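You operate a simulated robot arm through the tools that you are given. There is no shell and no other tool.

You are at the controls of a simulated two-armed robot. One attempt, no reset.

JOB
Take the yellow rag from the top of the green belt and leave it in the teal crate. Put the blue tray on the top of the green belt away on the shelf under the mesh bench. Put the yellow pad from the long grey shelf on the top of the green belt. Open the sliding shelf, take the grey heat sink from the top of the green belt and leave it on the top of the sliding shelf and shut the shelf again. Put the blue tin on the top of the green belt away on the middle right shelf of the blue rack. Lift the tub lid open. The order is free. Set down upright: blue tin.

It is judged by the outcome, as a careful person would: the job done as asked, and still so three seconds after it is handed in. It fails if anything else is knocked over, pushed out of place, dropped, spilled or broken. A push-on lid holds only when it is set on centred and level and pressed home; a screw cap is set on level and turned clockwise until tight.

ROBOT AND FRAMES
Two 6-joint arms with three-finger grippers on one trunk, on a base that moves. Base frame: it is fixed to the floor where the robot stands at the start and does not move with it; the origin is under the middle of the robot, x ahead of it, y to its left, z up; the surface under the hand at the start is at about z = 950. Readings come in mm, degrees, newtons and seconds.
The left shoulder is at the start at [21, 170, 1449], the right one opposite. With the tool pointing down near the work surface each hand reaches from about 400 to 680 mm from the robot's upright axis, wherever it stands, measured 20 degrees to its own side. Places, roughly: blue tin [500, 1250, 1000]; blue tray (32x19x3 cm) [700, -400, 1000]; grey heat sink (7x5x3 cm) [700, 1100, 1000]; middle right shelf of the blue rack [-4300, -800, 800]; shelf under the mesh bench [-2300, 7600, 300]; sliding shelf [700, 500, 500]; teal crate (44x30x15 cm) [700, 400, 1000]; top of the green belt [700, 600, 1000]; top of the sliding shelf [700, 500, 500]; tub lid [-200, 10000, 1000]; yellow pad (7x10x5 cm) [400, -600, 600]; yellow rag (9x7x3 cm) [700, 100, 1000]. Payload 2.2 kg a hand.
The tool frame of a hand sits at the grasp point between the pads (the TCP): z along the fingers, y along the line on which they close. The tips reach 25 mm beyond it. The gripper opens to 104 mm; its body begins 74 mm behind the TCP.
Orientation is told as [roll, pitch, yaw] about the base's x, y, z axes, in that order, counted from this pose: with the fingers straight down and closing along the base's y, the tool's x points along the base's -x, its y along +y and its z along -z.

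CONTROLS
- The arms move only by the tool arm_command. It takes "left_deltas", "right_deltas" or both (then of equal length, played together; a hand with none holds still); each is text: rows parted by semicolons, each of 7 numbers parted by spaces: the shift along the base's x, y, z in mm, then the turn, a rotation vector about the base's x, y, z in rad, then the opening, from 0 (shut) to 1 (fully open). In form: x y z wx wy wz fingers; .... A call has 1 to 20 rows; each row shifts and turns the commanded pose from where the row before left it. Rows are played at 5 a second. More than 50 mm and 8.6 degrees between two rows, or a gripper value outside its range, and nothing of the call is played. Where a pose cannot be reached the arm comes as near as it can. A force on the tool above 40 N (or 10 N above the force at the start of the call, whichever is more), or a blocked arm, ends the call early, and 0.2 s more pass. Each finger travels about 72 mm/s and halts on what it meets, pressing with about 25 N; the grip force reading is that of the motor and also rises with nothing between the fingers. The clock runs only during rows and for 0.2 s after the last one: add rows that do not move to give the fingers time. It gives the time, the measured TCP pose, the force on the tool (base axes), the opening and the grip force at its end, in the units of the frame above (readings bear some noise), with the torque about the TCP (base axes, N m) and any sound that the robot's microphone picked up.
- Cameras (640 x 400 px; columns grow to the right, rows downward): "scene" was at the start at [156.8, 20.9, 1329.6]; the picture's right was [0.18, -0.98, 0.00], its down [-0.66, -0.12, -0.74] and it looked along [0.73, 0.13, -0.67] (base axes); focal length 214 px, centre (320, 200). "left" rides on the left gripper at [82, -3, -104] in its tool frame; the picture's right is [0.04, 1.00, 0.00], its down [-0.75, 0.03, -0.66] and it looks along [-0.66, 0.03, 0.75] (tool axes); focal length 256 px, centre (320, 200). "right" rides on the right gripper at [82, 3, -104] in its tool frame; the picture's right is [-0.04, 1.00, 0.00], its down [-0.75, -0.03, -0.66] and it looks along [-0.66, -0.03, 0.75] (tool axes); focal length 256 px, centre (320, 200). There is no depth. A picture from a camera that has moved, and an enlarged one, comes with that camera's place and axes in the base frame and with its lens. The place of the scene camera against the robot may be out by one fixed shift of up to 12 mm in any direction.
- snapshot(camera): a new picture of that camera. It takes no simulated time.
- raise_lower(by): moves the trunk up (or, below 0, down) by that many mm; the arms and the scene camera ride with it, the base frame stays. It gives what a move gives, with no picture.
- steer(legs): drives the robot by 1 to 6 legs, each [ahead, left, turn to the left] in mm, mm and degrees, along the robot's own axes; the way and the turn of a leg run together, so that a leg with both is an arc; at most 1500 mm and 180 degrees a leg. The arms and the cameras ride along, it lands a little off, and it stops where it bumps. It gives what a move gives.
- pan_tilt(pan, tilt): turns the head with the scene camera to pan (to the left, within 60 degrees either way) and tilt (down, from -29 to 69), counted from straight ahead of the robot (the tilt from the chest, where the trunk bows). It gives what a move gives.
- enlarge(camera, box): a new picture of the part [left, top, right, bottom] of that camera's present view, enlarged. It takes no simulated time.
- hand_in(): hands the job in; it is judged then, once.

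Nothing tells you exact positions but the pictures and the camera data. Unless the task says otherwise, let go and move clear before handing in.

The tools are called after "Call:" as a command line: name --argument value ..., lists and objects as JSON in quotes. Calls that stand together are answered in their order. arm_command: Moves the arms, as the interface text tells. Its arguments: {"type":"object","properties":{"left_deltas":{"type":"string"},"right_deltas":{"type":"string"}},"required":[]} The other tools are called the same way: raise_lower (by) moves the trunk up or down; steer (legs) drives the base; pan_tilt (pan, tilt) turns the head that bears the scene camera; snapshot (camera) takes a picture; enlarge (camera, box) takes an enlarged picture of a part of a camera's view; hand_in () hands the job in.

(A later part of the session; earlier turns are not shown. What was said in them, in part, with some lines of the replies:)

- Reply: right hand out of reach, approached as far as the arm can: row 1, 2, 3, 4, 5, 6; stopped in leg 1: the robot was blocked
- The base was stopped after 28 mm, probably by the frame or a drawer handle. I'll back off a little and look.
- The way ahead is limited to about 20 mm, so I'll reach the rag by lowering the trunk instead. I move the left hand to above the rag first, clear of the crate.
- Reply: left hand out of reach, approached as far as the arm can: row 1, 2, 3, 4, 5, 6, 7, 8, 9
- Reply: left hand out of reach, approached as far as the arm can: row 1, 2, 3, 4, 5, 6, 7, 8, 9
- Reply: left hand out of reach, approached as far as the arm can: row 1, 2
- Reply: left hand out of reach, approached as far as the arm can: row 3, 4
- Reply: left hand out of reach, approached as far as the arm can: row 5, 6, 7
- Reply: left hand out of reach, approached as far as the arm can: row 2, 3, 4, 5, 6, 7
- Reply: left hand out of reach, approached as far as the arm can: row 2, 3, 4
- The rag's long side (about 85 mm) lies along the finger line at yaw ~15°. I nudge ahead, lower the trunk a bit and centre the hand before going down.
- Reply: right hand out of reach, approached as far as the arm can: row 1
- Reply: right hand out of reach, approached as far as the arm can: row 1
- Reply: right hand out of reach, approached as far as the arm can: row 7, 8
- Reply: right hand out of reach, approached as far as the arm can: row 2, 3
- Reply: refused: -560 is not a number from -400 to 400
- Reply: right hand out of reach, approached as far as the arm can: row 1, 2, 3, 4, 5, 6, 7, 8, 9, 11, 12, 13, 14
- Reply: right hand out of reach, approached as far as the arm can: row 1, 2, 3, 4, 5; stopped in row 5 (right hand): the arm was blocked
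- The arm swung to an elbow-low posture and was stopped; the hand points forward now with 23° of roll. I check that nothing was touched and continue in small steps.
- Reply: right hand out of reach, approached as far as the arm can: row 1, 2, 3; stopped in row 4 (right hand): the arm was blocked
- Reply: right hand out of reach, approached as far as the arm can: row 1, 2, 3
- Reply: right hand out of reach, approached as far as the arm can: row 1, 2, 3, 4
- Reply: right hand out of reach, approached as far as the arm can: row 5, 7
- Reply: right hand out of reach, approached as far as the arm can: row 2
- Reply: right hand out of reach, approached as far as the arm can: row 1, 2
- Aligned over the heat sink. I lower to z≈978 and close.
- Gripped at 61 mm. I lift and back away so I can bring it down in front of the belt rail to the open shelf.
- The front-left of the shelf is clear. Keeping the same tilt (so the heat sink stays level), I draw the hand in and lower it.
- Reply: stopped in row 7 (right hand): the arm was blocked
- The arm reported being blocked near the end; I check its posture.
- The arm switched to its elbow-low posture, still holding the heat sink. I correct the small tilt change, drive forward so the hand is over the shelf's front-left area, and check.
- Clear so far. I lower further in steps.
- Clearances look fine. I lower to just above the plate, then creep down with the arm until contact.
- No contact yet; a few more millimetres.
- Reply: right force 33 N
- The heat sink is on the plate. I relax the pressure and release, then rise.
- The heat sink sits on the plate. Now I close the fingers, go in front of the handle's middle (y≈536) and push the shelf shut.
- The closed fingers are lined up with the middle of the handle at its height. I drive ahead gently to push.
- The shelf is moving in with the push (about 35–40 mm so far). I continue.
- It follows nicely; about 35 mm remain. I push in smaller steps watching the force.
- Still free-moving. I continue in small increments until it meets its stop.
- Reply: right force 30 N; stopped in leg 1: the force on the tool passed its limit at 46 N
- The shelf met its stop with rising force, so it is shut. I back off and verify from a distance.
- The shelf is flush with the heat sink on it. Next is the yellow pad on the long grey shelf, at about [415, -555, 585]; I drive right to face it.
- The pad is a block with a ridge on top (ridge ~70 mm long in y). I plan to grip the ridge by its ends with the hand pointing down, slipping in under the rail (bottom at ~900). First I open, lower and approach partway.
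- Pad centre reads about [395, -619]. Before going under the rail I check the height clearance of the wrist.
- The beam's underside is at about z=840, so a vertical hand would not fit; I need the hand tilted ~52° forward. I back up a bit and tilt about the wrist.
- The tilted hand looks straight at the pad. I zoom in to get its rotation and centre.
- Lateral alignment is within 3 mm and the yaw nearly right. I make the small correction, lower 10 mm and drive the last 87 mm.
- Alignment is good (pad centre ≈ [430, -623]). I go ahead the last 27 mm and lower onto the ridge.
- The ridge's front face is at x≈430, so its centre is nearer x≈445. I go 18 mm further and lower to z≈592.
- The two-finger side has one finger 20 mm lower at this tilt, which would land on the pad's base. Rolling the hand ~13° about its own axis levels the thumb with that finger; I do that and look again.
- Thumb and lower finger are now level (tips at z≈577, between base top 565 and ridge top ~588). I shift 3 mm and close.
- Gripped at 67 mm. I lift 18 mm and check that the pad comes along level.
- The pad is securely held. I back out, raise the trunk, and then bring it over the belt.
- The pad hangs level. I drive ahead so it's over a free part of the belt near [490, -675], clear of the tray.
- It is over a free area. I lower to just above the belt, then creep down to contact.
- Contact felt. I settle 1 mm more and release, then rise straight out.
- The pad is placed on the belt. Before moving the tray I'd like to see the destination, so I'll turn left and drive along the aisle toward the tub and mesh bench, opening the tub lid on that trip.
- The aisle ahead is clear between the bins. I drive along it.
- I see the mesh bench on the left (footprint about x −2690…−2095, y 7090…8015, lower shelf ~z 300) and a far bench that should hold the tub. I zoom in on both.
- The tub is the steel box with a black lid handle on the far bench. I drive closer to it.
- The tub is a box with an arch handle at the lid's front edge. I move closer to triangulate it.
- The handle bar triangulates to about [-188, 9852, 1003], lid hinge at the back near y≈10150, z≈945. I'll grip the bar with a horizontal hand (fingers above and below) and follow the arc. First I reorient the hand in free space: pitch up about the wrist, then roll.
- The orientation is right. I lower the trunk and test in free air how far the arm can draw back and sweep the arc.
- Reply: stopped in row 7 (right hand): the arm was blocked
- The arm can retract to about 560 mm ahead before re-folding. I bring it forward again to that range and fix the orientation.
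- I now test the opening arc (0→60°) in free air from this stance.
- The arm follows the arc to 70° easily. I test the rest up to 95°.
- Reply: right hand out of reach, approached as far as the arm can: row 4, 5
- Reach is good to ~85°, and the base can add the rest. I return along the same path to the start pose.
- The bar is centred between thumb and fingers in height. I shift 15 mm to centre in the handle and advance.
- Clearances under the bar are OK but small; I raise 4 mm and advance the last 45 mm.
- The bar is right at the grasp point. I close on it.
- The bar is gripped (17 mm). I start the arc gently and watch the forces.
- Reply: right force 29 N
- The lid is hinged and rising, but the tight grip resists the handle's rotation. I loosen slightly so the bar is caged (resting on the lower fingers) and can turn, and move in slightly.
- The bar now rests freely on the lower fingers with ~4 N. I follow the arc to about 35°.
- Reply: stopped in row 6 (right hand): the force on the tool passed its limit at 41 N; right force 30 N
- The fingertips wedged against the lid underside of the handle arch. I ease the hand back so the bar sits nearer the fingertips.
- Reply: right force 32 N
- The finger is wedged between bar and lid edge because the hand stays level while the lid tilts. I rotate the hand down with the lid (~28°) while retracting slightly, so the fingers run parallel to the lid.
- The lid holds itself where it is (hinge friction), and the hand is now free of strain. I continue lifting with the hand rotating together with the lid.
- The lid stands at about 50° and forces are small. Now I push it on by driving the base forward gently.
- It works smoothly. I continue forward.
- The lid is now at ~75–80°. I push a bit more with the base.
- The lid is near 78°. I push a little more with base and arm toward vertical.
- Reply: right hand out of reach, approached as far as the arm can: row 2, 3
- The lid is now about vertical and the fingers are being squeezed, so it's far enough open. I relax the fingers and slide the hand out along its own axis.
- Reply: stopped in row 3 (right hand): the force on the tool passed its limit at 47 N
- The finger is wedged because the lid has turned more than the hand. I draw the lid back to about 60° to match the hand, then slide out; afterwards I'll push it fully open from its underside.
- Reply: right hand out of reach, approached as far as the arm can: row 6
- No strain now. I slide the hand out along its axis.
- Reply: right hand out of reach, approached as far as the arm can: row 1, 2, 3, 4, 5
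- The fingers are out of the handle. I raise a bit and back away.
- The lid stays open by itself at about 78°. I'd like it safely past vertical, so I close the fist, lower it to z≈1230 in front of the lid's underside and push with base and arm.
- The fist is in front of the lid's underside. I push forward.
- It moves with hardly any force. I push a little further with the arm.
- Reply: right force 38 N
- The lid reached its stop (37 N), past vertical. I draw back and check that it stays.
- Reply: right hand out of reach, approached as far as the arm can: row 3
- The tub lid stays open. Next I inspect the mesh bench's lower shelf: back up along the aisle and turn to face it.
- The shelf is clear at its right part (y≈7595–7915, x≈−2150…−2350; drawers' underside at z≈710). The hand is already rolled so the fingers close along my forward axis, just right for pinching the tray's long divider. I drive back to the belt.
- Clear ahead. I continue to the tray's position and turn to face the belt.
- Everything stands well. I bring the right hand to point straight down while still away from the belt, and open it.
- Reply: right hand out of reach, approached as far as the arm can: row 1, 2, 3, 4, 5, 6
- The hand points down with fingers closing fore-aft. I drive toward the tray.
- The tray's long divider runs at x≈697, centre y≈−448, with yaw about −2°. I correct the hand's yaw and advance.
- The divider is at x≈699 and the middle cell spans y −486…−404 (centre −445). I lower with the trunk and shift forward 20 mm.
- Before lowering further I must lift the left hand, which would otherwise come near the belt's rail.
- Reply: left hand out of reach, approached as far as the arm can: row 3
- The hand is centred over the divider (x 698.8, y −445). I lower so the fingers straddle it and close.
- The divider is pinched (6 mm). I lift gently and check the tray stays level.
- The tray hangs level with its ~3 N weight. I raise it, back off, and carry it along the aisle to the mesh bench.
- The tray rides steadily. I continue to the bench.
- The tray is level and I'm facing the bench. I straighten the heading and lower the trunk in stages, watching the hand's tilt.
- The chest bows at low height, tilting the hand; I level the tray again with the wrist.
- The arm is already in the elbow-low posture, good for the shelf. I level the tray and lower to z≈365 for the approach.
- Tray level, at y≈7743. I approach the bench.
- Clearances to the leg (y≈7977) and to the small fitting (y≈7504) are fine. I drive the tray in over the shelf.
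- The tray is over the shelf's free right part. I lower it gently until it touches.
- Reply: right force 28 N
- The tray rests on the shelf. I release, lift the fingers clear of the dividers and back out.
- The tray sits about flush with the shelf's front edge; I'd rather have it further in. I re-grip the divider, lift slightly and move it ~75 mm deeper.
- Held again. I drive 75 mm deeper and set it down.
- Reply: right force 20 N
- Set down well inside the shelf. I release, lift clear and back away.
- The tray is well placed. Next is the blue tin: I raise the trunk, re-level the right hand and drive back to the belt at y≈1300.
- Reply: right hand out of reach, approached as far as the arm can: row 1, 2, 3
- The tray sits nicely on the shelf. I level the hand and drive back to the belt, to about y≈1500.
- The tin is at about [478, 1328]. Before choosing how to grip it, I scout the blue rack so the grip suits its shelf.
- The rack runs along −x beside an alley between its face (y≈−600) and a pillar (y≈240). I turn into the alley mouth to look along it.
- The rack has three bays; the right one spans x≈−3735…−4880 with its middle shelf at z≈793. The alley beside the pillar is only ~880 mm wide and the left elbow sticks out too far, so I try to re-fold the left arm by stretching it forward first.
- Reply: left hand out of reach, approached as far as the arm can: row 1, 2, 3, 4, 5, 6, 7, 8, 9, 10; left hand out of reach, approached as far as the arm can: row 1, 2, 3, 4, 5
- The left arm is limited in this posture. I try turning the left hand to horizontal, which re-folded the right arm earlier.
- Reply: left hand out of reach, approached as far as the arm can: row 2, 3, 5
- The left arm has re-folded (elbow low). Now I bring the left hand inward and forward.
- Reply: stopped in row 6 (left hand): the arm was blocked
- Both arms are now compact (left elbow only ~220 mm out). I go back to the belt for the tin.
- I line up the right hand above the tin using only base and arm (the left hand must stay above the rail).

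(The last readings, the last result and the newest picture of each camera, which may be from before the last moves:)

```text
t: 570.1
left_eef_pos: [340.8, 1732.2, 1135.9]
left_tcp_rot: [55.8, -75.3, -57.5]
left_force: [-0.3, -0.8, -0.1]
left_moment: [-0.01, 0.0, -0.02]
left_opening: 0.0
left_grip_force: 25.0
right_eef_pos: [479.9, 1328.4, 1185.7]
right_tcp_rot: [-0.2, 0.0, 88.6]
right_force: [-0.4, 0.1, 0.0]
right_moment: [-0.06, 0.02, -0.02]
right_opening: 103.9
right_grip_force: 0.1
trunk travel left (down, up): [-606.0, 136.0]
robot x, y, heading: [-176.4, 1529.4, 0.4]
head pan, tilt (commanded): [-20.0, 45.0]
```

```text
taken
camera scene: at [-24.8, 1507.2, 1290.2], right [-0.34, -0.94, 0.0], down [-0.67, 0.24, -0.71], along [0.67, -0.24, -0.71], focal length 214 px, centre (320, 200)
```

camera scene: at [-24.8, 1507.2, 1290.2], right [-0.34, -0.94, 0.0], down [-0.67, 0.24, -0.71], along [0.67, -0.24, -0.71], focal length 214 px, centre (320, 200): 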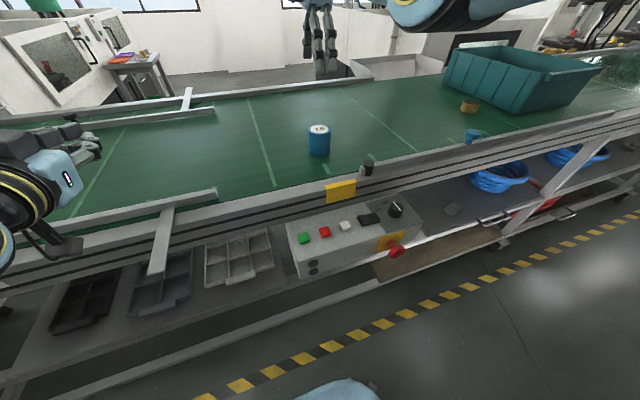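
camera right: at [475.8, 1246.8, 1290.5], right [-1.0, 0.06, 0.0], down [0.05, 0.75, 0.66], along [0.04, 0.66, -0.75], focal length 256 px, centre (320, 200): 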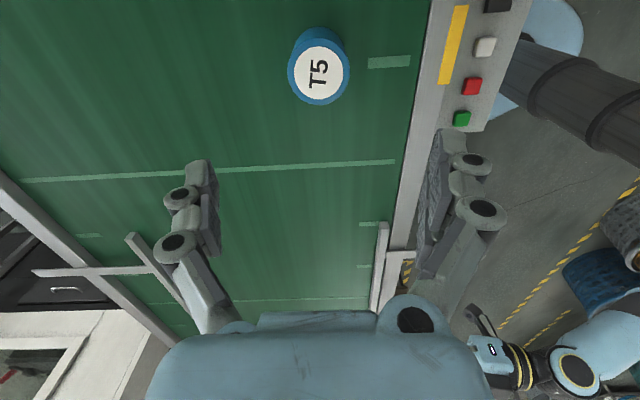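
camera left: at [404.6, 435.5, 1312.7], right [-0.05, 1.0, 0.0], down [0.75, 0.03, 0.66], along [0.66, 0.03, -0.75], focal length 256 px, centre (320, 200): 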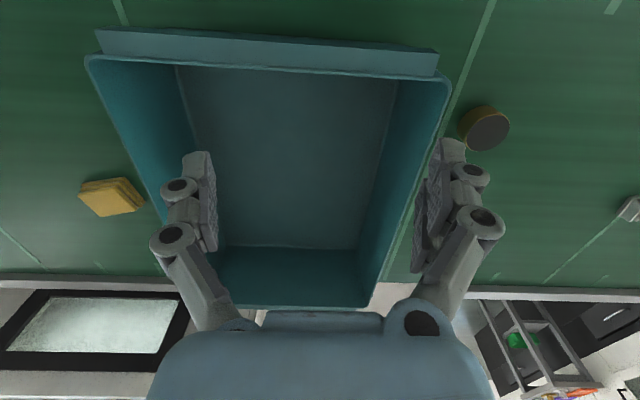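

The tin is at about [480, 1320], top z≈1020. I shift 8 mm and descend in steps with the arm.

Call:
arm_command --right_deltas "0 -8 -20 0 0 0 1; 0 0 -30 0 0 0 1; 0 0 -30 0 0 0 1; 0 0 -30 0 0 0 1; 0 0 0 0 0 0 1"

Call:
snapshot --camera "right"

```text
t: 571.3
left_eef_pos: [341.3, 1731.7, 1134.5]
left_tcp_rot: [55.9, -75.3, -57.4]
left_force: [-0.5, 0.5, -0.9]
left_moment: [-0.01, -0.01, 0.01]
left_opening: 0.0
left_grip_force: 25.2
right_eef_pos: [479.1, 1319.0, 1076.4]
right_tcp_rot: [-0.2, -0.1, 88.6]
right_force: [-0.2, -0.7, 0.1]
right_moment: [-0.02, 0.0, 0.02]
right_opening: 104.1
right_grip_force: 0.0
trunk travel left (down, up): [-606.0, 136.0]
robot x, y, heading: [-177.8, 1530.3, 0.1]
head pan, tilt (commanded): [-20.0, 45.0]
```

```text
taken
camera right: at [475.2, 1238.2, 1180.4], right [-1.0, 0.06, 0.0], down [0.05, 0.75, 0.66], along [0.05, 0.66, -0.75], focal length 256 px, centre (320, 200)
```

right: 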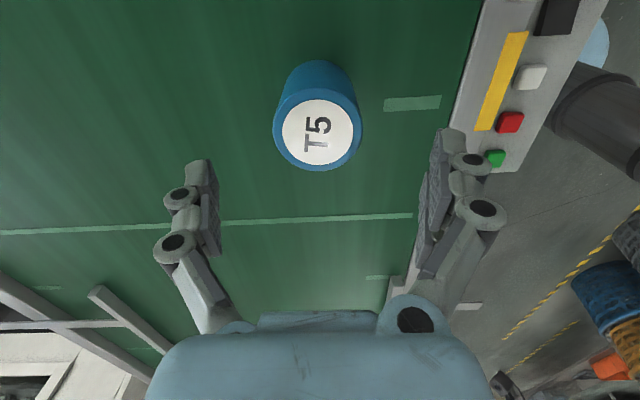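

Centred within 3 mm. I continue down to z≈990.

Call:
arm_command --right_deltas "3 0 -25 0 0 0 1; 0 0 -25 0 0 0 1; 0 0 -20 0 0 0 1; 0 0 -16 0 0 0 1; 0 0 0 0 0 0 1"

Call:
snapshot --camera "right"

```text
t: 572.5
left_eef_pos: [340.7, 1730.9, 1135.4]
left_tcp_rot: [55.7, -75.3, -57.4]
left_force: [-0.1, 0.5, -0.1]
left_moment: [0.04, -0.02, 0.03]
left_opening: 0.0
left_grip_force: 25.1
right_eef_pos: [475.6, 1319.7, 994.0]
right_tcp_rot: [-0.2, -0.1, 88.5]
right_force: [-0.3, -0.1, 0.1]
right_moment: [-0.01, -0.02, 0.0]
right_opening: 104.0
right_grip_force: 0.0
right hand out of reach, approached as far as the arm can: row 4
trunk travel left (down, up): [-606.0, 136.0]
robot x, y, heading: [-173.7, 1528.3, 0.2]
head pan, tilt (commanded): [-20.0, 45.0]
```

```text
taken
camera right: at [470.4, 1238.6, 1097.7], right [-1.0, 0.06, 0.0], down [0.05, 0.75, 0.66], along [0.05, 0.66, -0.75], focal length 256 px, centre (320, 200)
```

right: 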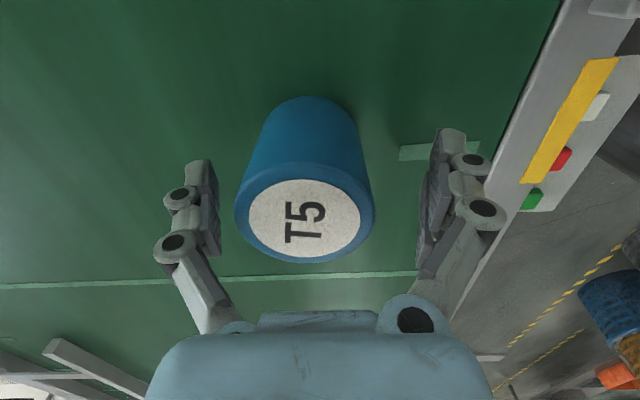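

The tin is ~7 mm further forward than the hand centre; I nudge the base forward to centre it.

Call:
steer --legs '[[8, 0, 0]]'

Call:
snapshot --camera "right"

```text
t: 573.2
left_eef_pos: [348.7, 1731.2, 1134.4]
left_tcp_rot: [55.7, -75.3, -57.5]
left_force: [-0.1, 0.1, -0.6]
left_moment: [0.01, -0.01, -0.03]
left_opening: 0.0
left_grip_force: 24.8
right_eef_pos: [482.8, 1320.6, 994.4]
right_tcp_rot: [-0.3, -0.1, 88.6]
right_force: [0.8, 0.2, -0.5]
right_moment: [-0.01, -0.01, -0.02]
right_opening: 104.2
right_grip_force: 0.2
trunk travel left (down, up): [-606.0, 136.0]
robot x, y, heading: [-168.6, 1530.2, 0.0]
head pan, tilt (commanded): [-20.0, 45.0]
```

```text
taken
camera right: at [478.0, 1238.5, 1098.0], right [-1.0, 0.07, 0.0], down [0.05, 0.75, 0.66], along [0.05, 0.66, -0.75], focal length 256 px, centre (320, 200)
```

right: 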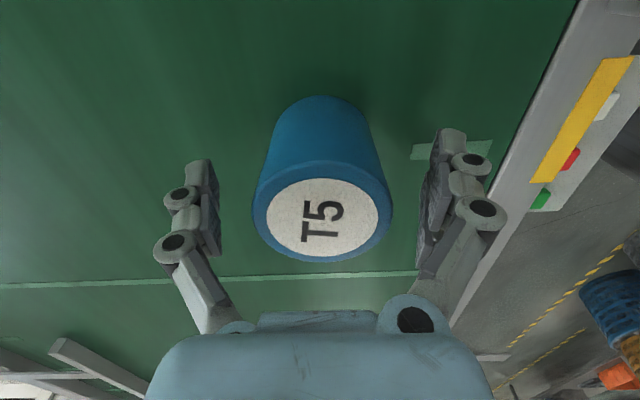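

Now centred; I close.

Call:
arm_command --right_deltas "0 0 0 0 0 0 0.75; 0 0 0 0 0 0 0.6; 0 0 0 0 0 0 0.4; 0 0 0 0 0 0 0; 0 0 0 0 0 0 0; 0 0 0 0 0 0 0; 0 0 0 0 0 0 0"

Call:
snapshot --camera "right"

```text
t: 574.8
left_eef_pos: [348.7, 1731.2, 1135.8]
left_tcp_rot: [55.9, -75.3, -57.5]
left_force: [-0.5, -0.7, 0.2]
left_moment: [0.0, 0.05, 0.02]
left_opening: 0.0
left_grip_force: 24.9
right_eef_pos: [483.3, 1321.0, 993.7]
right_tcp_rot: [-0.2, -0.1, 88.6]
right_force: [-3.9, 0.3, 2.6]
right_moment: [-0.03, 0.04, 0.01]
right_opening: 62.5
right_grip_force: 24.8
trunk travel left (down, up): [-606.0, 136.0]
robot x, y, heading: [-166.4, 1528.8, 0.1]
head pan, tilt (commanded): [-20.0, 45.0]
```

```text
taken
camera right: at [477.5, 1238.6, 1098.3], right [-1.0, 0.07, 0.0], down [0.05, 0.75, 0.66], along [0.05, 0.66, -0.75], focal length 256 px, centre (320, 200)
```

right: 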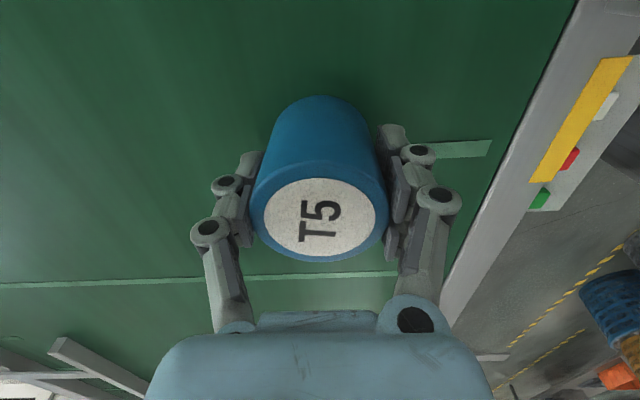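

Gripped at 62.5 mm. I lift with the trunk and back away.

Call:
raise_lower --by 110

Call:
steer --legs '[[-440, 0, 0]]'

Call:
snapshot --camera "right"

Call:
snapshot --camera "scene"

```text
t: 576.2
left_eef_pos: [350.1, 1731.5, 1244.4]
left_tcp_rot: [55.6, -75.4, -57.3]
left_force: [0.3, -0.1, 0.9]
left_moment: [0.05, 0.01, 0.03]
left_opening: 0.0
left_grip_force: 25.1
right_eef_pos: [483.0, 1319.6, 1103.2]
right_tcp_rot: [-0.2, -0.1, 88.5]
right_force: [-0.4, -0.3, -1.8]
right_moment: [0.0, -0.03, 0.02]
right_opening: 62.5
right_grip_force: 25.1
trunk travel left (down, up): [-716.0, 26.0]
robot x, y, heading: [-169.9, 1529.2, 0.2]
head pan, tilt (commanded): [-20.0, 45.0]
```

```text
t: 578.9
left_eef_pos: [-92.3, 1730.2, 1244.8]
left_tcp_rot: [55.8, -75.3, -57.4]
left_force: [-0.8, -0.9, 0.0]
left_moment: [-0.03, -0.01, 0.03]
left_opening: 0.2
left_grip_force: 24.9
right_eef_pos: [43.0, 1319.8, 1104.1]
right_tcp_rot: [-0.2, 0.0, 88.6]
right_force: [-1.2, -0.7, -3.3]
right_moment: [-0.01, -0.01, 0.01]
right_opening: 62.1
right_grip_force: 24.9
trunk travel left (down, up): [-716.0, 26.0]
robot x, y, heading: [-609.7, 1526.0, 0.5]
head pan, tilt (commanded): [-20.0, 45.0]
```

```text
taken
camera right: at [38.2, 1238.2, 1207.9], right [-1.0, 0.06, 0.0], down [0.04, 0.75, 0.66], along [0.04, 0.66, -0.75], focal length 256 px, centre (320, 200)
```

right: 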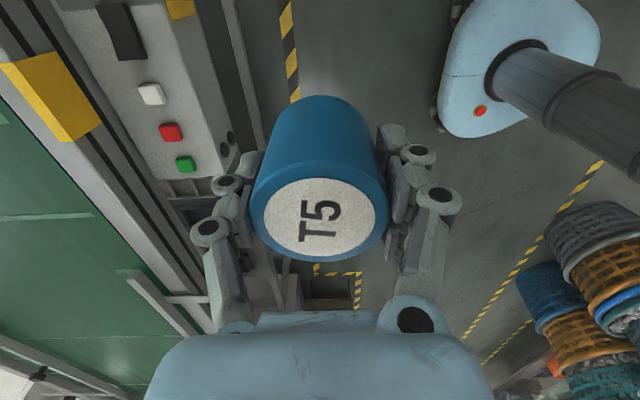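

```text
taken
camera scene: at [-457.3, 1505.7, 1400.4], right [-0.34, -0.94, 0.0], down [-0.67, 0.24, -0.71], along [0.67, -0.24, -0.71], focal length 214 px, centre (320, 200)
```

scene: 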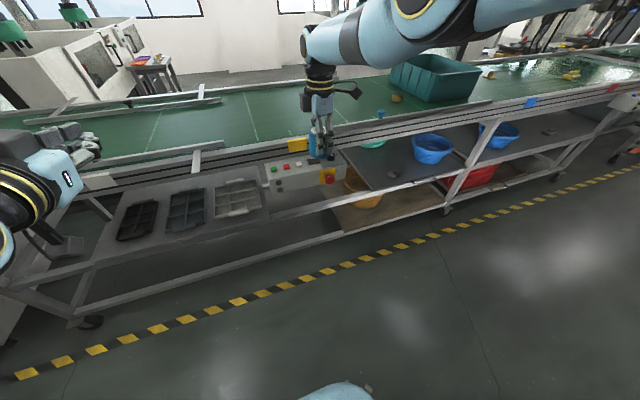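

Holding the tin upright. I drive to the alley and turn into it.

Call:
steer --legs '[[0, 0, -90.5], [1450, 0, 0], [245, 0, 0], [0, 0, -90]]'

Call:
pan_tilt --pan 0 --tilt 20

Call:
snapshot --camera "scene"

```text
t: 595.2
left_eef_pos: [-1134.3, -382.4, 1245.4]
left_tcp_rot: [55.6, -75.3, 123.1]
left_force: [-0.1, -0.2, -0.2]
left_moment: [-0.04, -0.01, -0.01]
left_opening: 0.0
left_grip_force: 25.0
right_eef_pos: [-1270.5, 26.1, 1103.8]
right_tcp_rot: [-0.1, -0.1, -90.9]
right_force: [-0.2, 0.1, -1.7]
right_moment: [0.0, 0.01, 0.0]
right_opening: 62.1
right_grip_force: 24.7
trunk travel left (down, up): [-716.0, 26.0]
robot x, y, heading: [-615.7, -179.3, -179.3]
head pan, tilt (commanded): [-20.0, 45.0]
```

```text
t: 596.1
left_eef_pos: [-1132.6, -382.3, 1244.8]
left_tcp_rot: [55.7, -75.3, 123.1]
left_force: [-0.5, 0.4, 0.3]
left_moment: [-0.01, 0.0, -0.01]
left_opening: 0.0
left_grip_force: 24.8
right_eef_pos: [-1270.9, 27.2, 1103.4]
right_tcp_rot: [-0.2, -0.2, -90.7]
right_force: [-0.4, -0.5, -1.8]
right_moment: [-0.02, 0.0, 0.03]
right_opening: 62.3
right_grip_force: 25.1
trunk travel left (down, up): [-716.0, 26.0]
robot x, y, heading: [-617.5, -175.5, -179.2]
head pan, tilt (commanded): [0.0, 20.0]
```

```text
taken
camera scene: at [-778.6, -171.0, 1439.0], right [-0.01, 1.0, 0.0], down [0.34, 0.0, -0.94], along [-0.94, -0.01, -0.34], focal length 214 px, centre (320, 200)
```

scene: 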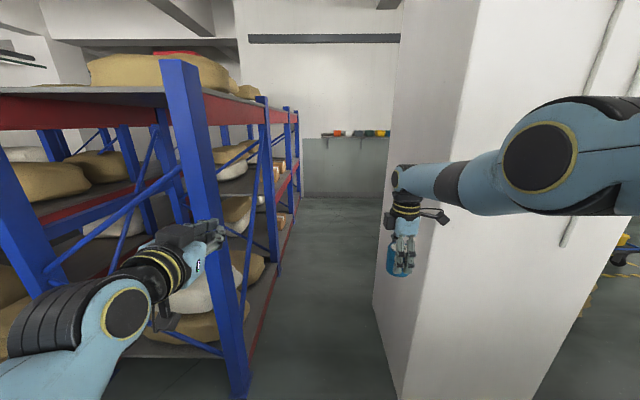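

Margins: pillar face y≈264–300, rack y≈−610. I centre at y≈−200, straighten and drive in.

Call:
steer --legs '[[0, 25, -0.8], [700, 0, 0]]'

Call:
snapshot --camera "scene"

```text
t: 600.3
left_eef_pos: [-1832.6, -401.8, 1244.4]
left_tcp_rot: [55.8, -75.2, 122.6]
left_force: [0.4, 0.4, -0.7]
left_moment: [-0.02, -0.02, 0.03]
left_opening: 0.1
left_grip_force: 25.0
right_eef_pos: [-1963.0, 8.7, 1103.6]
right_tcp_rot: [-0.2, -0.1, -91.4]
right_force: [0.0, 0.2, -1.1]
right_moment: [0.01, 0.01, 0.03]
right_opening: 62.0
right_grip_force: 25.2
trunk travel left (down, up): [-716.0, 26.0]
robot x, y, heading: [-1310.4, -200.8, -179.8]
head pan, tilt (commanded): [0.0, 20.0]
```

```text
taken
camera scene: at [-1474.1, -194.3, 1439.0], right [0.0, 1.0, 0.0], down [0.34, 0.0, -0.94], along [-0.94, 0.0, -0.34], focal length 214 px, centre (320, 200)
```

scene: 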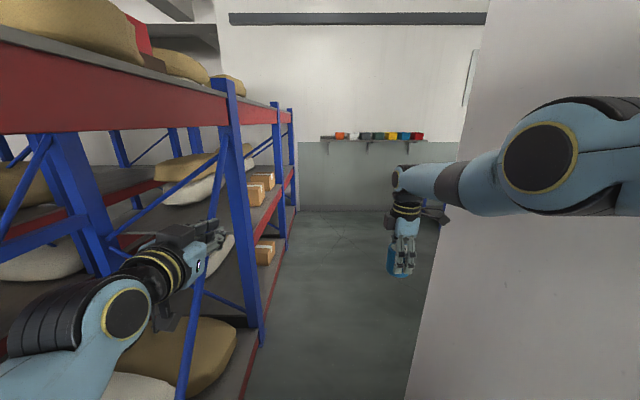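

Passing well. I continue past the pillar.

Call:
steer --legs '[[750, 0, 0.2], [750, 0, 0]]'

Call:
snapshot --camera "scene"

Call:
pan_tilt --pan -50 --tilt 20

Call:
snapshot --camera "scene"

Call:
pan_tilt --pan 35 --tilt 20

Call:
snapshot --camera "scene"

```text
t: 608.0
left_eef_pos: [-3331.5, -401.0, 1245.8]
left_tcp_rot: [55.7, -75.3, 122.3]
left_force: [-1.3, 0.1, -0.3]
left_moment: [0.0, 0.01, 0.0]
left_opening: 0.1
left_grip_force: 24.7
right_eef_pos: [-3463.0, 10.2, 1103.4]
right_tcp_rot: [-0.2, -0.1, -91.8]
right_force: [0.0, 0.2, -2.2]
right_moment: [0.04, 0.02, 0.03]
right_opening: 62.1
right_grip_force: 24.9
trunk travel left (down, up): [-716.0, 26.0]
robot x, y, heading: [-2812.1, -201.2, 179.6]
head pan, tilt (commanded): [0.0, 20.0]
```

```text
taken
camera scene: at [-2974.7, -195.3, 1439.0], right [0.0, 1.0, 0.0], down [0.34, 0.0, -0.94], along [-0.94, 0.0, -0.34], focal length 214 px, centre (320, 200)
```

scene: 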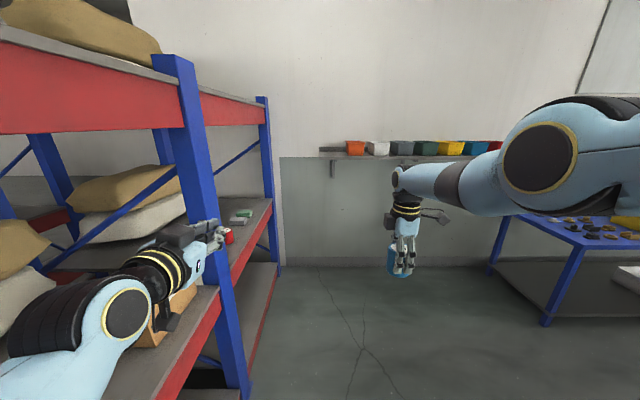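

```text
t: 609.2
left_eef_pos: [-3333.6, -401.7, 1243.9]
left_tcp_rot: [55.7, -75.3, 122.3]
left_force: [-0.1, -0.8, -0.7]
left_moment: [0.01, 0.01, 0.03]
left_opening: 0.4
left_grip_force: 25.3
right_eef_pos: [-3464.9, 10.5, 1103.3]
right_tcp_rot: [-0.1, -0.1, -91.8]
right_force: [-0.3, 0.3, -3.4]
right_moment: [-0.03, -0.02, -0.03]
right_opening: 62.3
right_grip_force: 25.1
trunk travel left (down, up): [-716.0, 26.0]
robot x, y, heading: [-2814.4, -202.1, 179.9]
head pan, tilt (commanded): [-50.0, 20.0]
```

```text
taken
camera scene: at [-2941.1, -124.1, 1439.0], right [0.77, 0.64, 0.0], down [0.22, -0.26, -0.94], along [-0.6, 0.72, -0.34], focal length 214 px, centre (320, 200)
```

scene: 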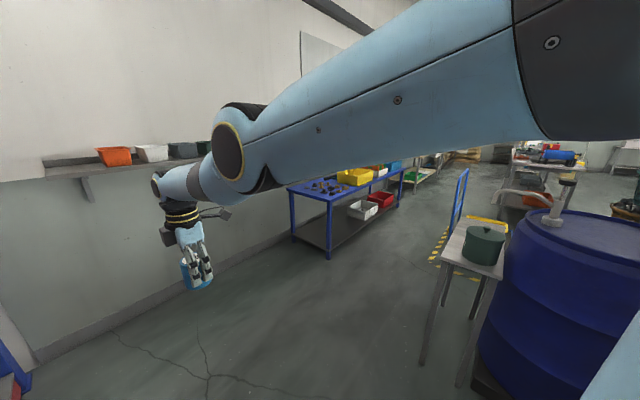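

```text
t: 610.8
left_eef_pos: [-3332.0, -401.5, 1245.6]
left_tcp_rot: [55.7, -75.3, 122.3]
left_force: [0.2, -0.1, 0.9]
left_moment: [0.0, 0.01, 0.0]
left_opening: 0.1
left_grip_force: 25.2
right_eef_pos: [-3464.2, 10.5, 1103.1]
right_tcp_rot: [-0.2, 0.0, -91.8]
right_force: [-0.3, -0.5, -1.9]
right_moment: [-0.01, 0.05, 0.0]
right_opening: 62.1
right_grip_force: 25.2
trunk travel left (down, up): [-716.0, 26.0]
robot x, y, heading: [-2813.1, -199.1, 179.7]
head pan, tilt (commanded): [35.0, 20.0]
```

```text
taken
camera scene: at [-2957.9, -248.7, 1439.0], right [-0.57, 0.82, 0.0], down [0.28, 0.19, -0.94], along [-0.77, -0.54, -0.34], focal length 214 px, centre (320, 200)
```

scene: 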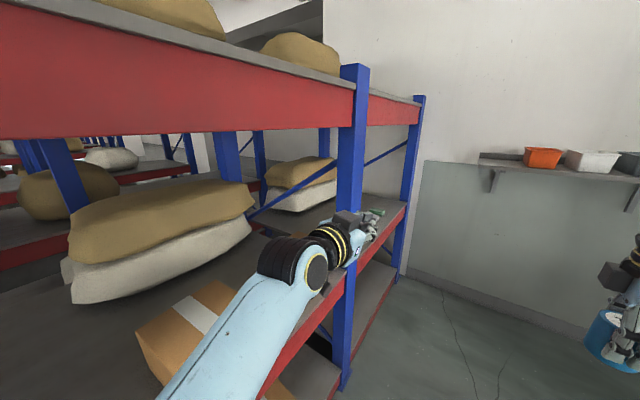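

The right bay is in view with a few small items near the front of its middle shelf. I move on, shift away from the rack and turn to face it.

Call:
steer --legs '[[650, 0, 0], [0, -420, 0], [0, 0, 90]]'

Call:
steer --legs '[[0, -480, 0]]'

Call:
pan_tilt --pan -10 --tilt 25

Call:
snapshot --camera "scene"

```text
t: 620.4
left_eef_pos: [-3266.9, -304.1, 1244.7]
left_tcp_rot: [55.7, -75.3, -147.4]
left_force: [-0.2, -0.1, -0.3]
left_moment: [0.01, -0.03, 0.0]
left_opening: 0.1
left_grip_force: 24.7
right_eef_pos: [-3678.3, -435.8, 1103.4]
right_tcp_rot: [-0.3, -0.1, -1.5]
right_force: [0.3, -0.4, -2.6]
right_moment: [0.01, -0.02, 0.02]
right_opening: 62.0
right_grip_force: 25.1
trunk travel left (down, up): [-716.0, 26.0]
robot x, y, heading: [-3472.0, 216.4, -89.9]
head pan, tilt (commanded): [35.0, 20.0]
```

```text
t: 623.3
left_eef_pos: [-3757.0, -304.9, 1244.9]
left_tcp_rot: [55.7, -75.3, -147.8]
left_force: [-0.1, 0.0, 0.4]
left_moment: [-0.02, 0.01, 0.03]
left_opening: 0.0
left_grip_force: 25.1
right_eef_pos: [-4168.8, -436.0, 1103.6]
right_tcp_rot: [-0.2, 0.0, -1.7]
right_force: [0.0, 0.7, -1.9]
right_moment: [0.02, 0.0, 0.03]
right_opening: 62.3
right_grip_force: 25.3
trunk travel left (down, up): [-716.0, 26.0]
robot x, y, heading: [-3957.7, 210.7, -90.1]
head pan, tilt (commanded): [35.0, 20.0]
```

```text
t: 624.4
left_eef_pos: [-3755.7, -305.1, 1244.2]
left_tcp_rot: [55.8, -75.3, -147.8]
left_force: [0.4, 0.2, -0.1]
left_moment: [0.0, 0.0, -0.01]
left_opening: 0.0
left_grip_force: 25.0
right_eef_pos: [-4168.6, -434.8, 1104.4]
right_tcp_rot: [-0.2, -0.1, -1.7]
right_force: [0.0, -0.2, -2.1]
right_moment: [0.03, -0.01, 0.0]
right_opening: 62.2
right_grip_force: 25.0
trunk travel left (down, up): [-716.0, 26.0]
robot x, y, heading: [-3953.8, 217.0, -90.3]
head pan, tilt (commanded): [-10.0, 25.0]
```

```text
taken
camera scene: at [-3969.4, 58.4, 1431.0], right [-0.98, 0.18, 0.0], down [0.07, 0.42, -0.91], along [-0.16, -0.89, -0.42], focal length 214 px, centre (320, 200)
```

scene: 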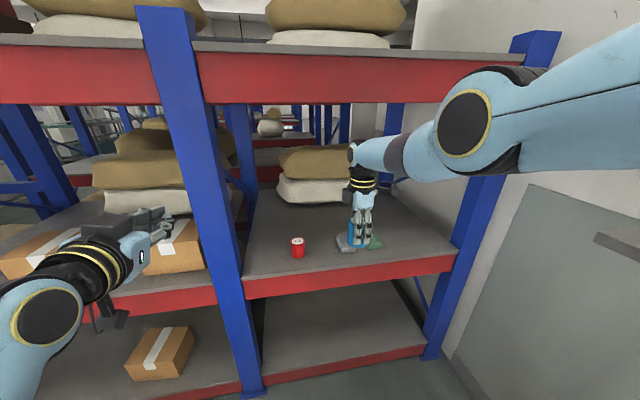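

The middle shelf of the right bay holds a red can, a grey and a green item, and sacks at the back. I zoom in to find a free spot.

Call:
enlarge --camera "scene" --box '[230, 130, 470, 300]'

Call:
snapshot --camera "right"

```text
2.35 times, centred on (350, 215) of scene
camera zoom: at [-3969.4, 58.4, 1431.0], right [-0.98, 0.18, 0.0], down [0.07, 0.42, -0.91], along [-0.16, -0.89, -0.42], focal length 505 px, centre (249, 165)
```

zoom: 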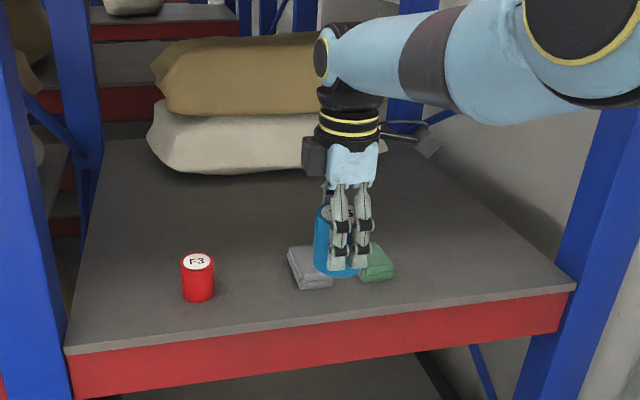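

```text
taken
camera right: at [-4249.3, -429.2, 1207.5], right [0.07, 1.0, 0.0], down [0.75, -0.05, 0.66], along [0.66, -0.05, -0.75], focal length 256 px, centre (320, 200)
```

right: 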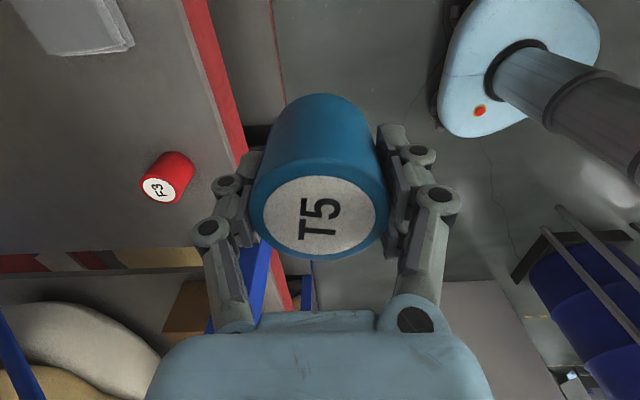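

I choose the gap at about [-4118, -735] between the red can and the grey cloth. The left hand would reach the rack post when I advance, so I retract it first.

Call:
arm_command --left_deltas "0 30 0 0 0 0 0; 0 30 0 0 0 0 0; 0 30 0 0 0 0 0; 0 30 0 0 0 0 0; 0 30 0 0 0 0 0; 0 0 0 0 0 0 0"

Call:
snapshot --camera "scene"

```text
t: 625.7
left_eef_pos: [-3752.3, -154.9, 1243.1]
left_tcp_rot: [66.1, -69.7, -162.5]
left_force: [0.0, 0.2, 0.6]
left_moment: [0.03, 0.0, -0.01]
left_opening: 0.0
left_grip_force: 24.8
right_eef_pos: [-4168.1, -433.8, 1103.8]
right_tcp_rot: [0.0, -0.1, -1.7]
right_force: [-0.2, 0.1, -1.7]
right_moment: [0.02, 0.02, -0.04]
right_opening: 62.2
right_grip_force: 25.1
trunk travel left (down, up): [-716.0, 26.0]
robot x, y, heading: [-3959.5, 215.6, -90.0]
head pan, tilt (commanded): [-10.0, 25.0]
stopped in row 6 (left hand): the arm was blocked; the commanded pose is now the measured one
```

```text
taken
camera scene: at [-3969.4, 59.2, 1431.0], right [-0.98, 0.18, 0.0], down [0.07, 0.42, -0.91], along [-0.16, -0.89, -0.42], focal length 214 px, centre (320, 200)
```

scene: 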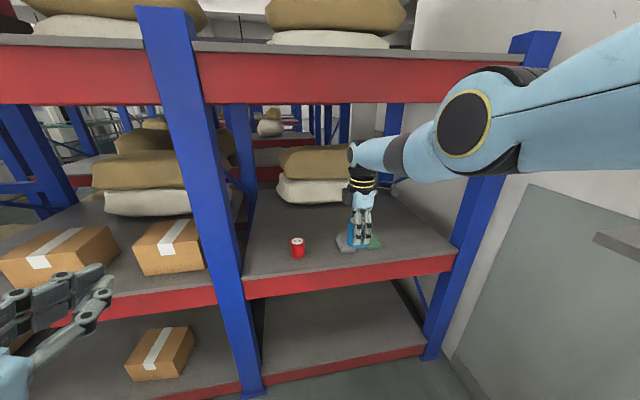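

Left hand retracted. Now I shift 50 mm toward the gap, lower the trunk so the tin is just above shelf height and check.

Call:
steer --legs '[[0, 50, 0]]'

Call:
raise_lower --by -215

Call:
snapshot --camera "right"

Call:
snapshot --camera "scene"

```text
t: 626.6
left_eef_pos: [-3702.3, -155.4, 1243.5]
left_tcp_rot: [66.2, -69.7, -162.4]
left_force: [0.0, 0.6, 1.1]
left_moment: [0.0, -0.02, -0.01]
left_opening: 0.0
left_grip_force: 25.6
right_eef_pos: [-4116.6, -435.7, 1103.1]
right_tcp_rot: [-0.2, -0.1, -1.7]
right_force: [0.1, 0.8, -2.3]
right_moment: [0.01, 0.03, -0.05]
right_opening: 62.1
right_grip_force: 24.8
trunk travel left (down, up): [-716.0, 26.0]
robot x, y, heading: [-3904.7, 213.2, -90.5]
head pan, tilt (commanded): [-10.0, 25.0]
```

```text
t: 628.9
left_eef_pos: [-3702.7, -154.7, 1030.1]
left_tcp_rot: [66.3, -69.6, -162.6]
left_force: [-0.8, 0.4, -0.2]
left_moment: [-0.01, -0.01, -0.01]
left_opening: 0.0
left_grip_force: 25.2
right_eef_pos: [-4117.1, -434.4, 887.8]
right_tcp_rot: [-0.2, -0.1, -1.6]
right_force: [0.9, 0.8, -1.8]
right_moment: [0.02, -0.04, 0.01]
right_opening: 62.3
right_grip_force: 25.1
trunk travel left (down, up): [-501.0, 241.0]
robot x, y, heading: [-3906.2, 213.0, -90.4]
head pan, tilt (commanded): [-10.0, 25.0]
```

```text
taken
camera right: at [-4198.7, -429.3, 992.7], right [0.07, 1.0, 0.0], down [0.75, -0.05, 0.66], along [0.66, -0.05, -0.75], focal length 256 px, centre (320, 200)
```

right: 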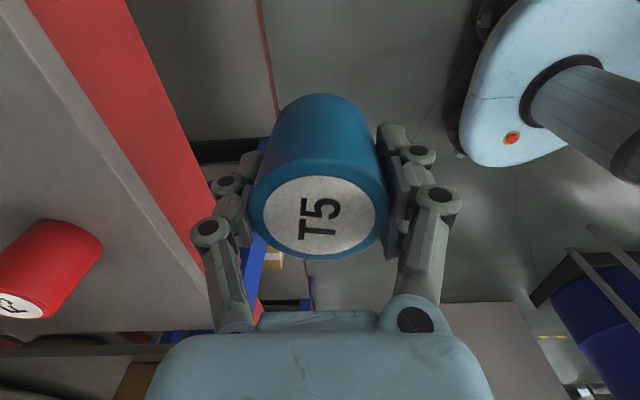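

```text
taken
camera scene: at [-3919.3, 56.9, 1214.8], right [-0.98, 0.18, 0.0], down [0.07, 0.42, -0.91], along [-0.16, -0.89, -0.42], focal length 214 px, centre (320, 200)
```

scene: 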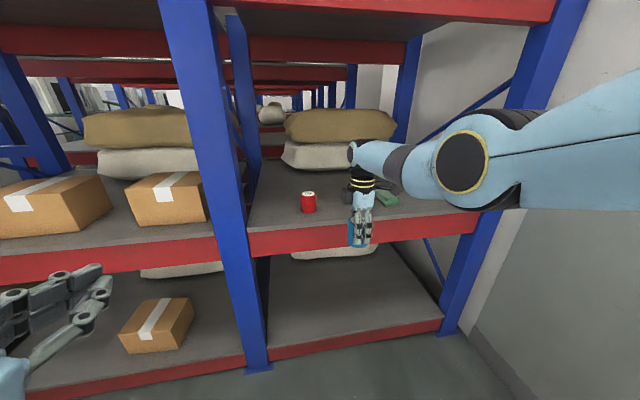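

The gap is ~170 mm wide (cloth edge x≈−4195, red can ≈ −4020). The tin's bottom is ~50 mm above the shelf. I drive it in.

Call:
steer --legs '[[200, 0, 0]]'

Call:
snapshot --camera "right"

Call:
snapshot --camera "scene"

```text
t: 630.5
left_eef_pos: [-3702.7, -360.1, 1027.2]
left_tcp_rot: [66.1, -69.6, -162.3]
left_force: [0.3, -0.6, -0.8]
left_moment: [0.01, 0.0, 0.02]
left_opening: 0.0
left_grip_force: 25.0
right_eef_pos: [-4116.7, -640.0, 887.3]
right_tcp_rot: [-0.1, -0.1, -1.7]
right_force: [0.4, -0.5, -1.8]
right_moment: [0.04, 0.03, 0.0]
right_opening: 62.3
right_grip_force: 25.9
trunk travel left (down, up): [-501.0, 241.0]
robot x, y, heading: [-3910.5, 7.8, -90.2]
head pan, tilt (commanded): [-10.0, 25.0]
```

```text
taken
camera right: at [-4197.6, -634.2, 991.6], right [0.07, 1.0, 0.0], down [0.75, -0.05, 0.66], along [0.66, -0.05, -0.75], focal length 256 px, centre (320, 200)
```

right: 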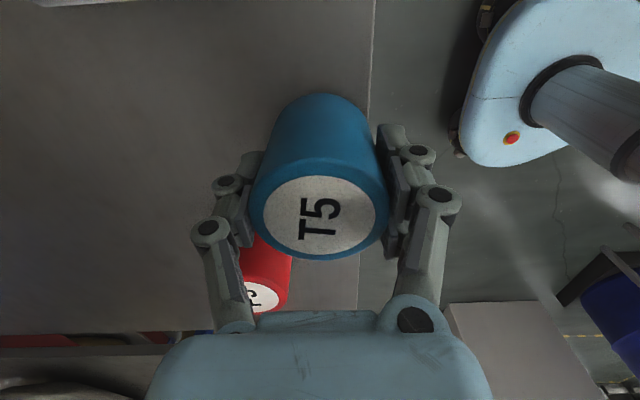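

```text
taken
camera scene: at [-3919.2, -147.8, 1214.5], right [-0.98, 0.17, 0.0], down [0.07, 0.42, -0.91], along [-0.16, -0.89, -0.42], focal length 214 px, centre (320, 200)
```

scene: 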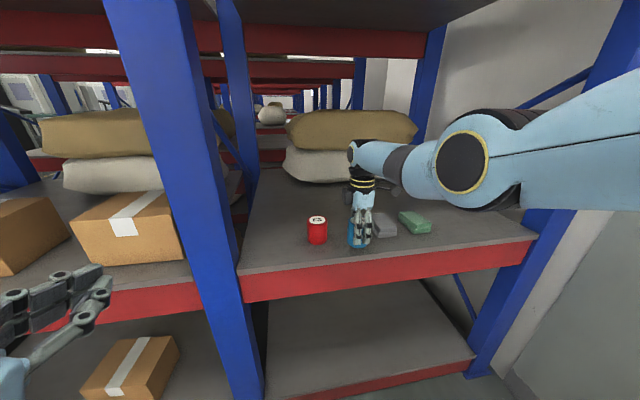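

Good clearance on both sides. I advance the last 95 mm and lower.

Call:
steer --legs '[[92, 0, 0]]'

Call:
raise_lower --by -35

Call:
snapshot --camera "right"

Call:
snapshot --camera "scene"

```text
t: 631.6
left_eef_pos: [-3703.6, -450.1, 1028.5]
left_tcp_rot: [66.2, -69.4, -162.3]
left_force: [0.3, -0.5, -0.7]
left_moment: [-0.04, 0.0, 0.0]
left_opening: 0.2
left_grip_force: 25.5
right_eef_pos: [-4116.2, -730.4, 888.2]
right_tcp_rot: [-0.1, -0.1, -1.5]
right_force: [0.7, -0.5, -2.7]
right_moment: [0.02, -0.01, 0.01]
right_opening: 62.0
right_grip_force: 24.8
trunk travel left (down, up): [-501.0, 241.0]
robot x, y, heading: [-3905.4, -76.9, -89.9]
head pan, tilt (commanded): [-10.0, 25.0]
```

```text
t: 632.4
left_eef_pos: [-3702.1, -447.1, 994.9]
left_tcp_rot: [66.5, -69.6, -162.7]
left_force: [-0.8, 0.0, 0.4]
left_moment: [0.05, 0.02, -0.01]
left_opening: 0.0
left_grip_force: 25.1
right_eef_pos: [-4116.2, -731.6, 856.0]
right_tcp_rot: [-0.5, -0.1, -1.4]
right_force: [-1.1, -7.6, 18.0]
right_moment: [-0.06, 0.14, 0.04]
right_opening: 63.5
right_grip_force: 25.0
trunk travel left (down, up): [-466.0, 276.0]
robot x, y, heading: [-3909.6, -76.1, -90.0]
head pan, tilt (commanded): [-10.0, 25.0]
```

```text
taken
camera right: at [-4196.7, -724.5, 960.2], right [0.07, 1.0, -0.01], down [0.75, -0.04, 0.66], along [0.66, -0.05, -0.75], focal length 256 px, centre (320, 200)
```

right: 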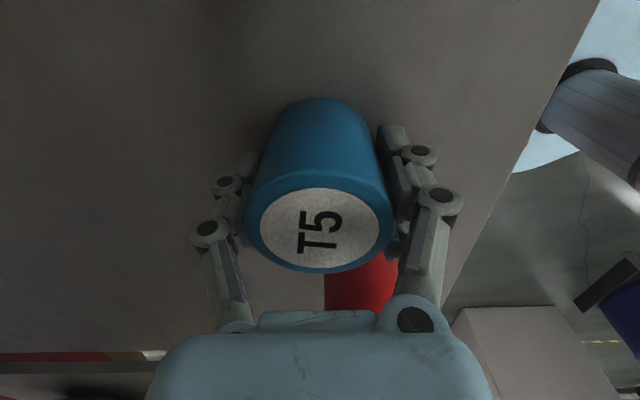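

```text
taken
camera scene: at [-3918.6, -237.1, 1179.3], right [-0.98, 0.17, 0.0], down [0.07, 0.42, -0.91], along [-0.16, -0.89, -0.42], focal length 214 px, centre (320, 200)
```

scene: 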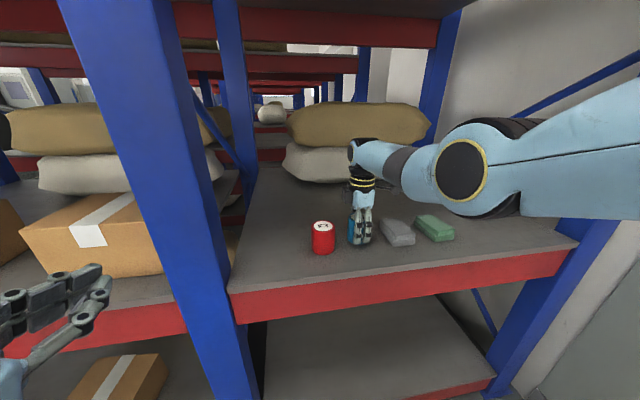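

The tin has met the shelf (18 N). I ease 1–2 mm up and open the fingers slowly.

Call:
arm_command --right_deltas "0 0 1.5 0 0 0 0; 0 0 0 0 0 0 0; 0 0 0 0 0 0 0.65; 0 0 0 0 0 0 0.75; 0 0 0 0 0 0 0.9; 0 0 0 0 0 0 1; 0 0 0 0 0 0 1; 0 0 0 0 0 0 1"

Call:
snapshot --camera "right"

Call:
enlarge --camera "scene" --box '[270, 170, 470, 295]'

```text
t: 634.2
left_eef_pos: [-3702.8, -447.9, 993.6]
left_tcp_rot: [66.3, -69.6, -162.5]
left_force: [0.3, -0.6, -0.4]
left_moment: [0.03, 0.02, 0.0]
left_opening: 0.0
left_grip_force: 24.8
right_eef_pos: [-4116.7, -730.5, 854.0]
right_tcp_rot: [-0.3, 0.0, -1.6]
right_force: [-0.1, 0.4, -0.5]
right_moment: [0.0, 0.02, -0.01]
right_opening: 104.1
right_grip_force: 0.1
trunk travel left (down, up): [-466.0, 276.0]
robot x, y, heading: [-3910.2, -75.7, -89.9]
head pan, tilt (commanded): [-10.0, 25.0]
```

```text
taken
camera right: at [-4197.1, -724.0, 958.6], right [0.07, 1.0, 0.0], down [0.75, -0.05, 0.66], along [0.66, -0.05, -0.75], focal length 256 px, centre (320, 200)
```

right: 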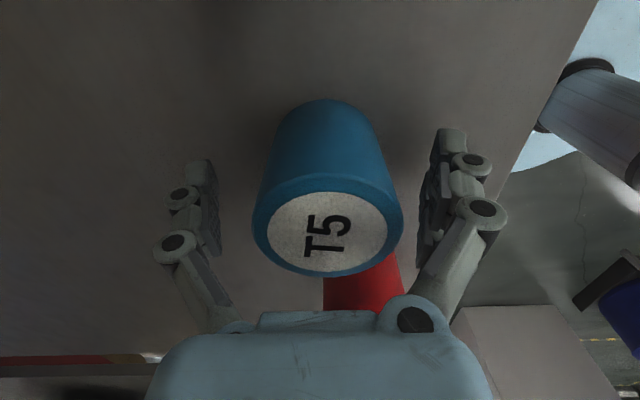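

```text
3.20 times, centred on (370, 232) of scene
camera zoom: at [-3919.1, -238.0, 1179.0], right [-0.98, 0.17, 0.0], down [0.07, 0.42, -0.91], along [-0.16, -0.89, -0.42], focal length 686 px, centre (160, 96)
```

zoom: 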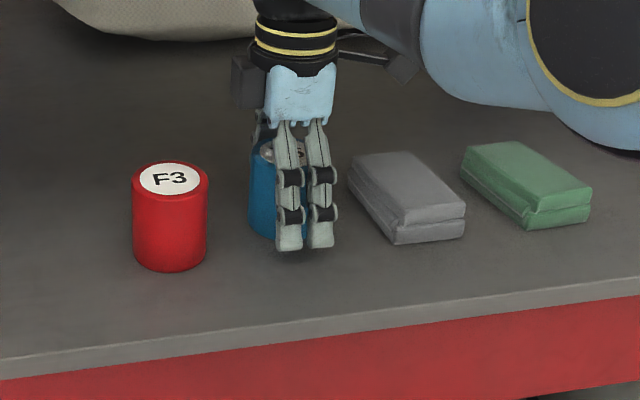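

The tin stands upright on the shelf. I centre the open fingers around it and rise straight up.

Call:
arm_command --right_deltas "0 3 0 0 0 0 1; 0 0 15 0 0 0 1; 0 0 20 0 0 0 1; 0 0 25 0 0 0 1; 0 0 25 0 0 0 1; 0 0 25 0 0 0 1; 0 0 0 0 0 0 1"

Call:
snapshot --camera "right"

Call:
snapshot --camera "scene"

```text
t: 635.8
left_eef_pos: [-3701.6, -448.9, 993.5]
left_tcp_rot: [66.3, -69.4, -162.6]
left_force: [-0.3, 0.6, 0.4]
left_moment: [-0.01, 0.0, 0.0]
left_opening: 0.0
left_grip_force: 25.0
right_eef_pos: [-4116.6, -725.2, 963.9]
right_tcp_rot: [0.0, -0.1, -1.5]
right_force: [-0.6, 0.7, 0.1]
right_moment: [0.0, -0.04, 0.0]
right_opening: 104.0
right_grip_force: 0.1
trunk travel left (down, up): [-466.0, 276.0]
robot x, y, heading: [-3908.4, -80.5, -90.2]
head pan, tilt (commanded): [-10.0, 25.0]
```

```text
taken
camera right: at [-4196.9, -720.9, 1068.0], right [0.07, 1.0, 0.0], down [0.75, -0.05, 0.66], along [0.66, -0.05, -0.75], focal length 256 px, centre (320, 200)
```

right: 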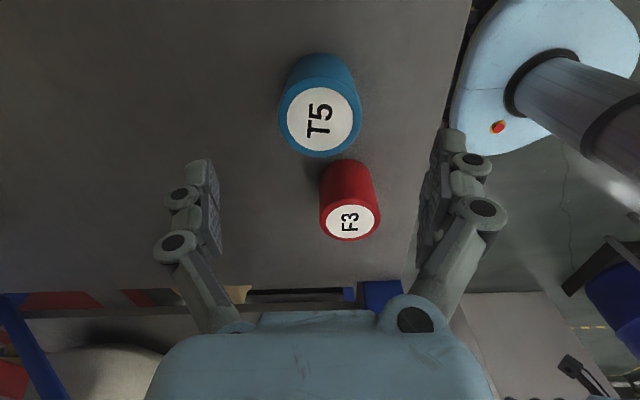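

```text
taken
camera scene: at [-3919.1, -238.0, 1179.0], right [-0.98, 0.17, 0.0], down [0.07, 0.42, -0.91], along [-0.16, -0.89, -0.42], focal length 214 px, centre (320, 200)
```

scene: 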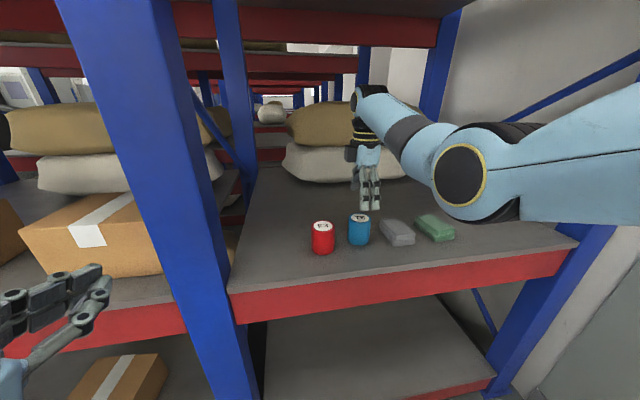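

The tin stands upright beside the red can. I back the hand out of the rack and take a last look.

Call:
steer --legs '[[-330, 0, 0]]'

Call:
snapshot --camera "scene"

Call:
enlarge --camera "scene" --box '[250, 150, 450, 275]'

```text
t: 638.0
left_eef_pos: [-3700.9, -114.8, 994.7]
left_tcp_rot: [66.4, -69.5, -162.2]
left_force: [0.1, 0.3, 0.6]
left_moment: [0.0, -0.02, 0.01]
left_opening: 0.0
left_grip_force: 25.1
right_eef_pos: [-4112.1, -395.7, 964.5]
right_tcp_rot: [-0.3, -0.1, -1.1]
right_force: [-0.5, 0.9, -0.4]
right_moment: [-0.03, 0.01, -0.05]
right_opening: 104.0
right_grip_force: 0.0
trunk travel left (down, up): [-466.0, 276.0]
robot x, y, heading: [-3908.6, 249.8, -89.7]
head pan, tilt (commanded): [-10.0, 25.0]
```

```text
taken
camera scene: at [-3919.2, 94.9, 1179.2], right [-0.99, 0.17, 0.0], down [0.07, 0.42, -0.91], along [-0.15, -0.89, -0.42], focal length 214 px, centre (320, 200)
```

scene: 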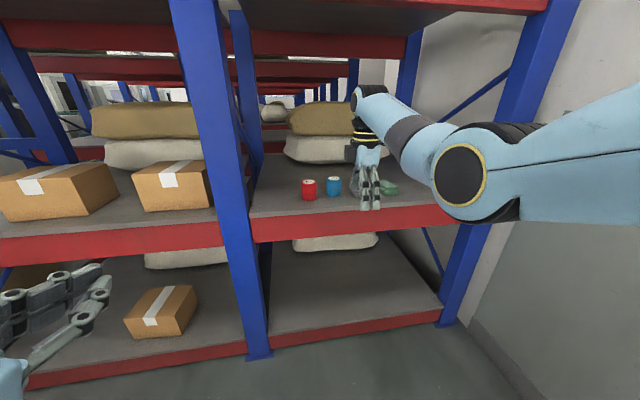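

```text
3.20 times, centred on (350, 212) of scene
camera zoom: at [-3919.2, 94.9, 1179.2], right [-0.99, 0.17, 0.0], down [0.07, 0.42, -0.91], along [-0.15, -0.89, -0.42], focal length 686 px, centre (224, 160)
```

zoom: 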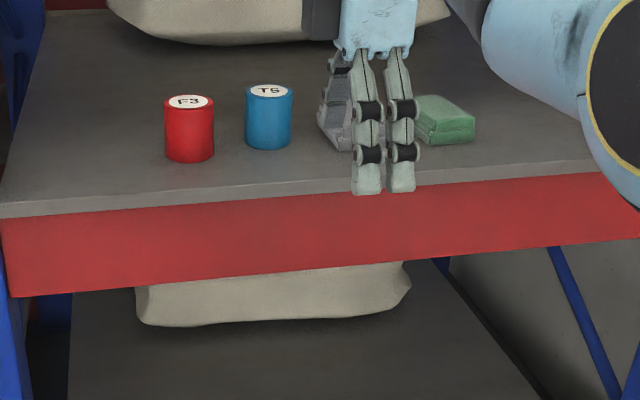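

All parts are done: the rag is in the crate, the tray is on the bench shelf, and the pad is on the belt. The heat sink is on the shut sliding shelf, the tub lid stands open, and the tin is upright on the rack's middle right shelf. Both hands are clear, so I hand the job in.

Call:
hand_in

```text
The job is handed in.
```

I finished all six tasks and handed the job in. I saw each one in place after I let go, but I didn't drive back for a final check of the earlier ones.

- **Rag:** lies flat in the teal crate.
- **Blue tray:** rests on the shelf under the mesh bench, set well in from the front edge and clear of the three fittings already there.
- **Yellow pad:** is on the green belt near the front edge, clear of everything else.
- **Heat sink:** sits on the sliding shelf, which I pushed shut until it met its stop.
- **Blue tin:** stands upright on the middle right shelf of the blue rack, between the red can and the grey cloth.
- **Tub lid:** is open to its stop, past vertical, and stayed there on its own when I backed away.

**Base bump:** the base was stopped once at the start, about 28 mm into a move toward the belt. It probably met the handle of the closed lower shelf. Nothing looked moved in later pictures.

**Tub lid force:** force peaked at 47 N while I was working the lid, and I backed off each time. I saw no damage.
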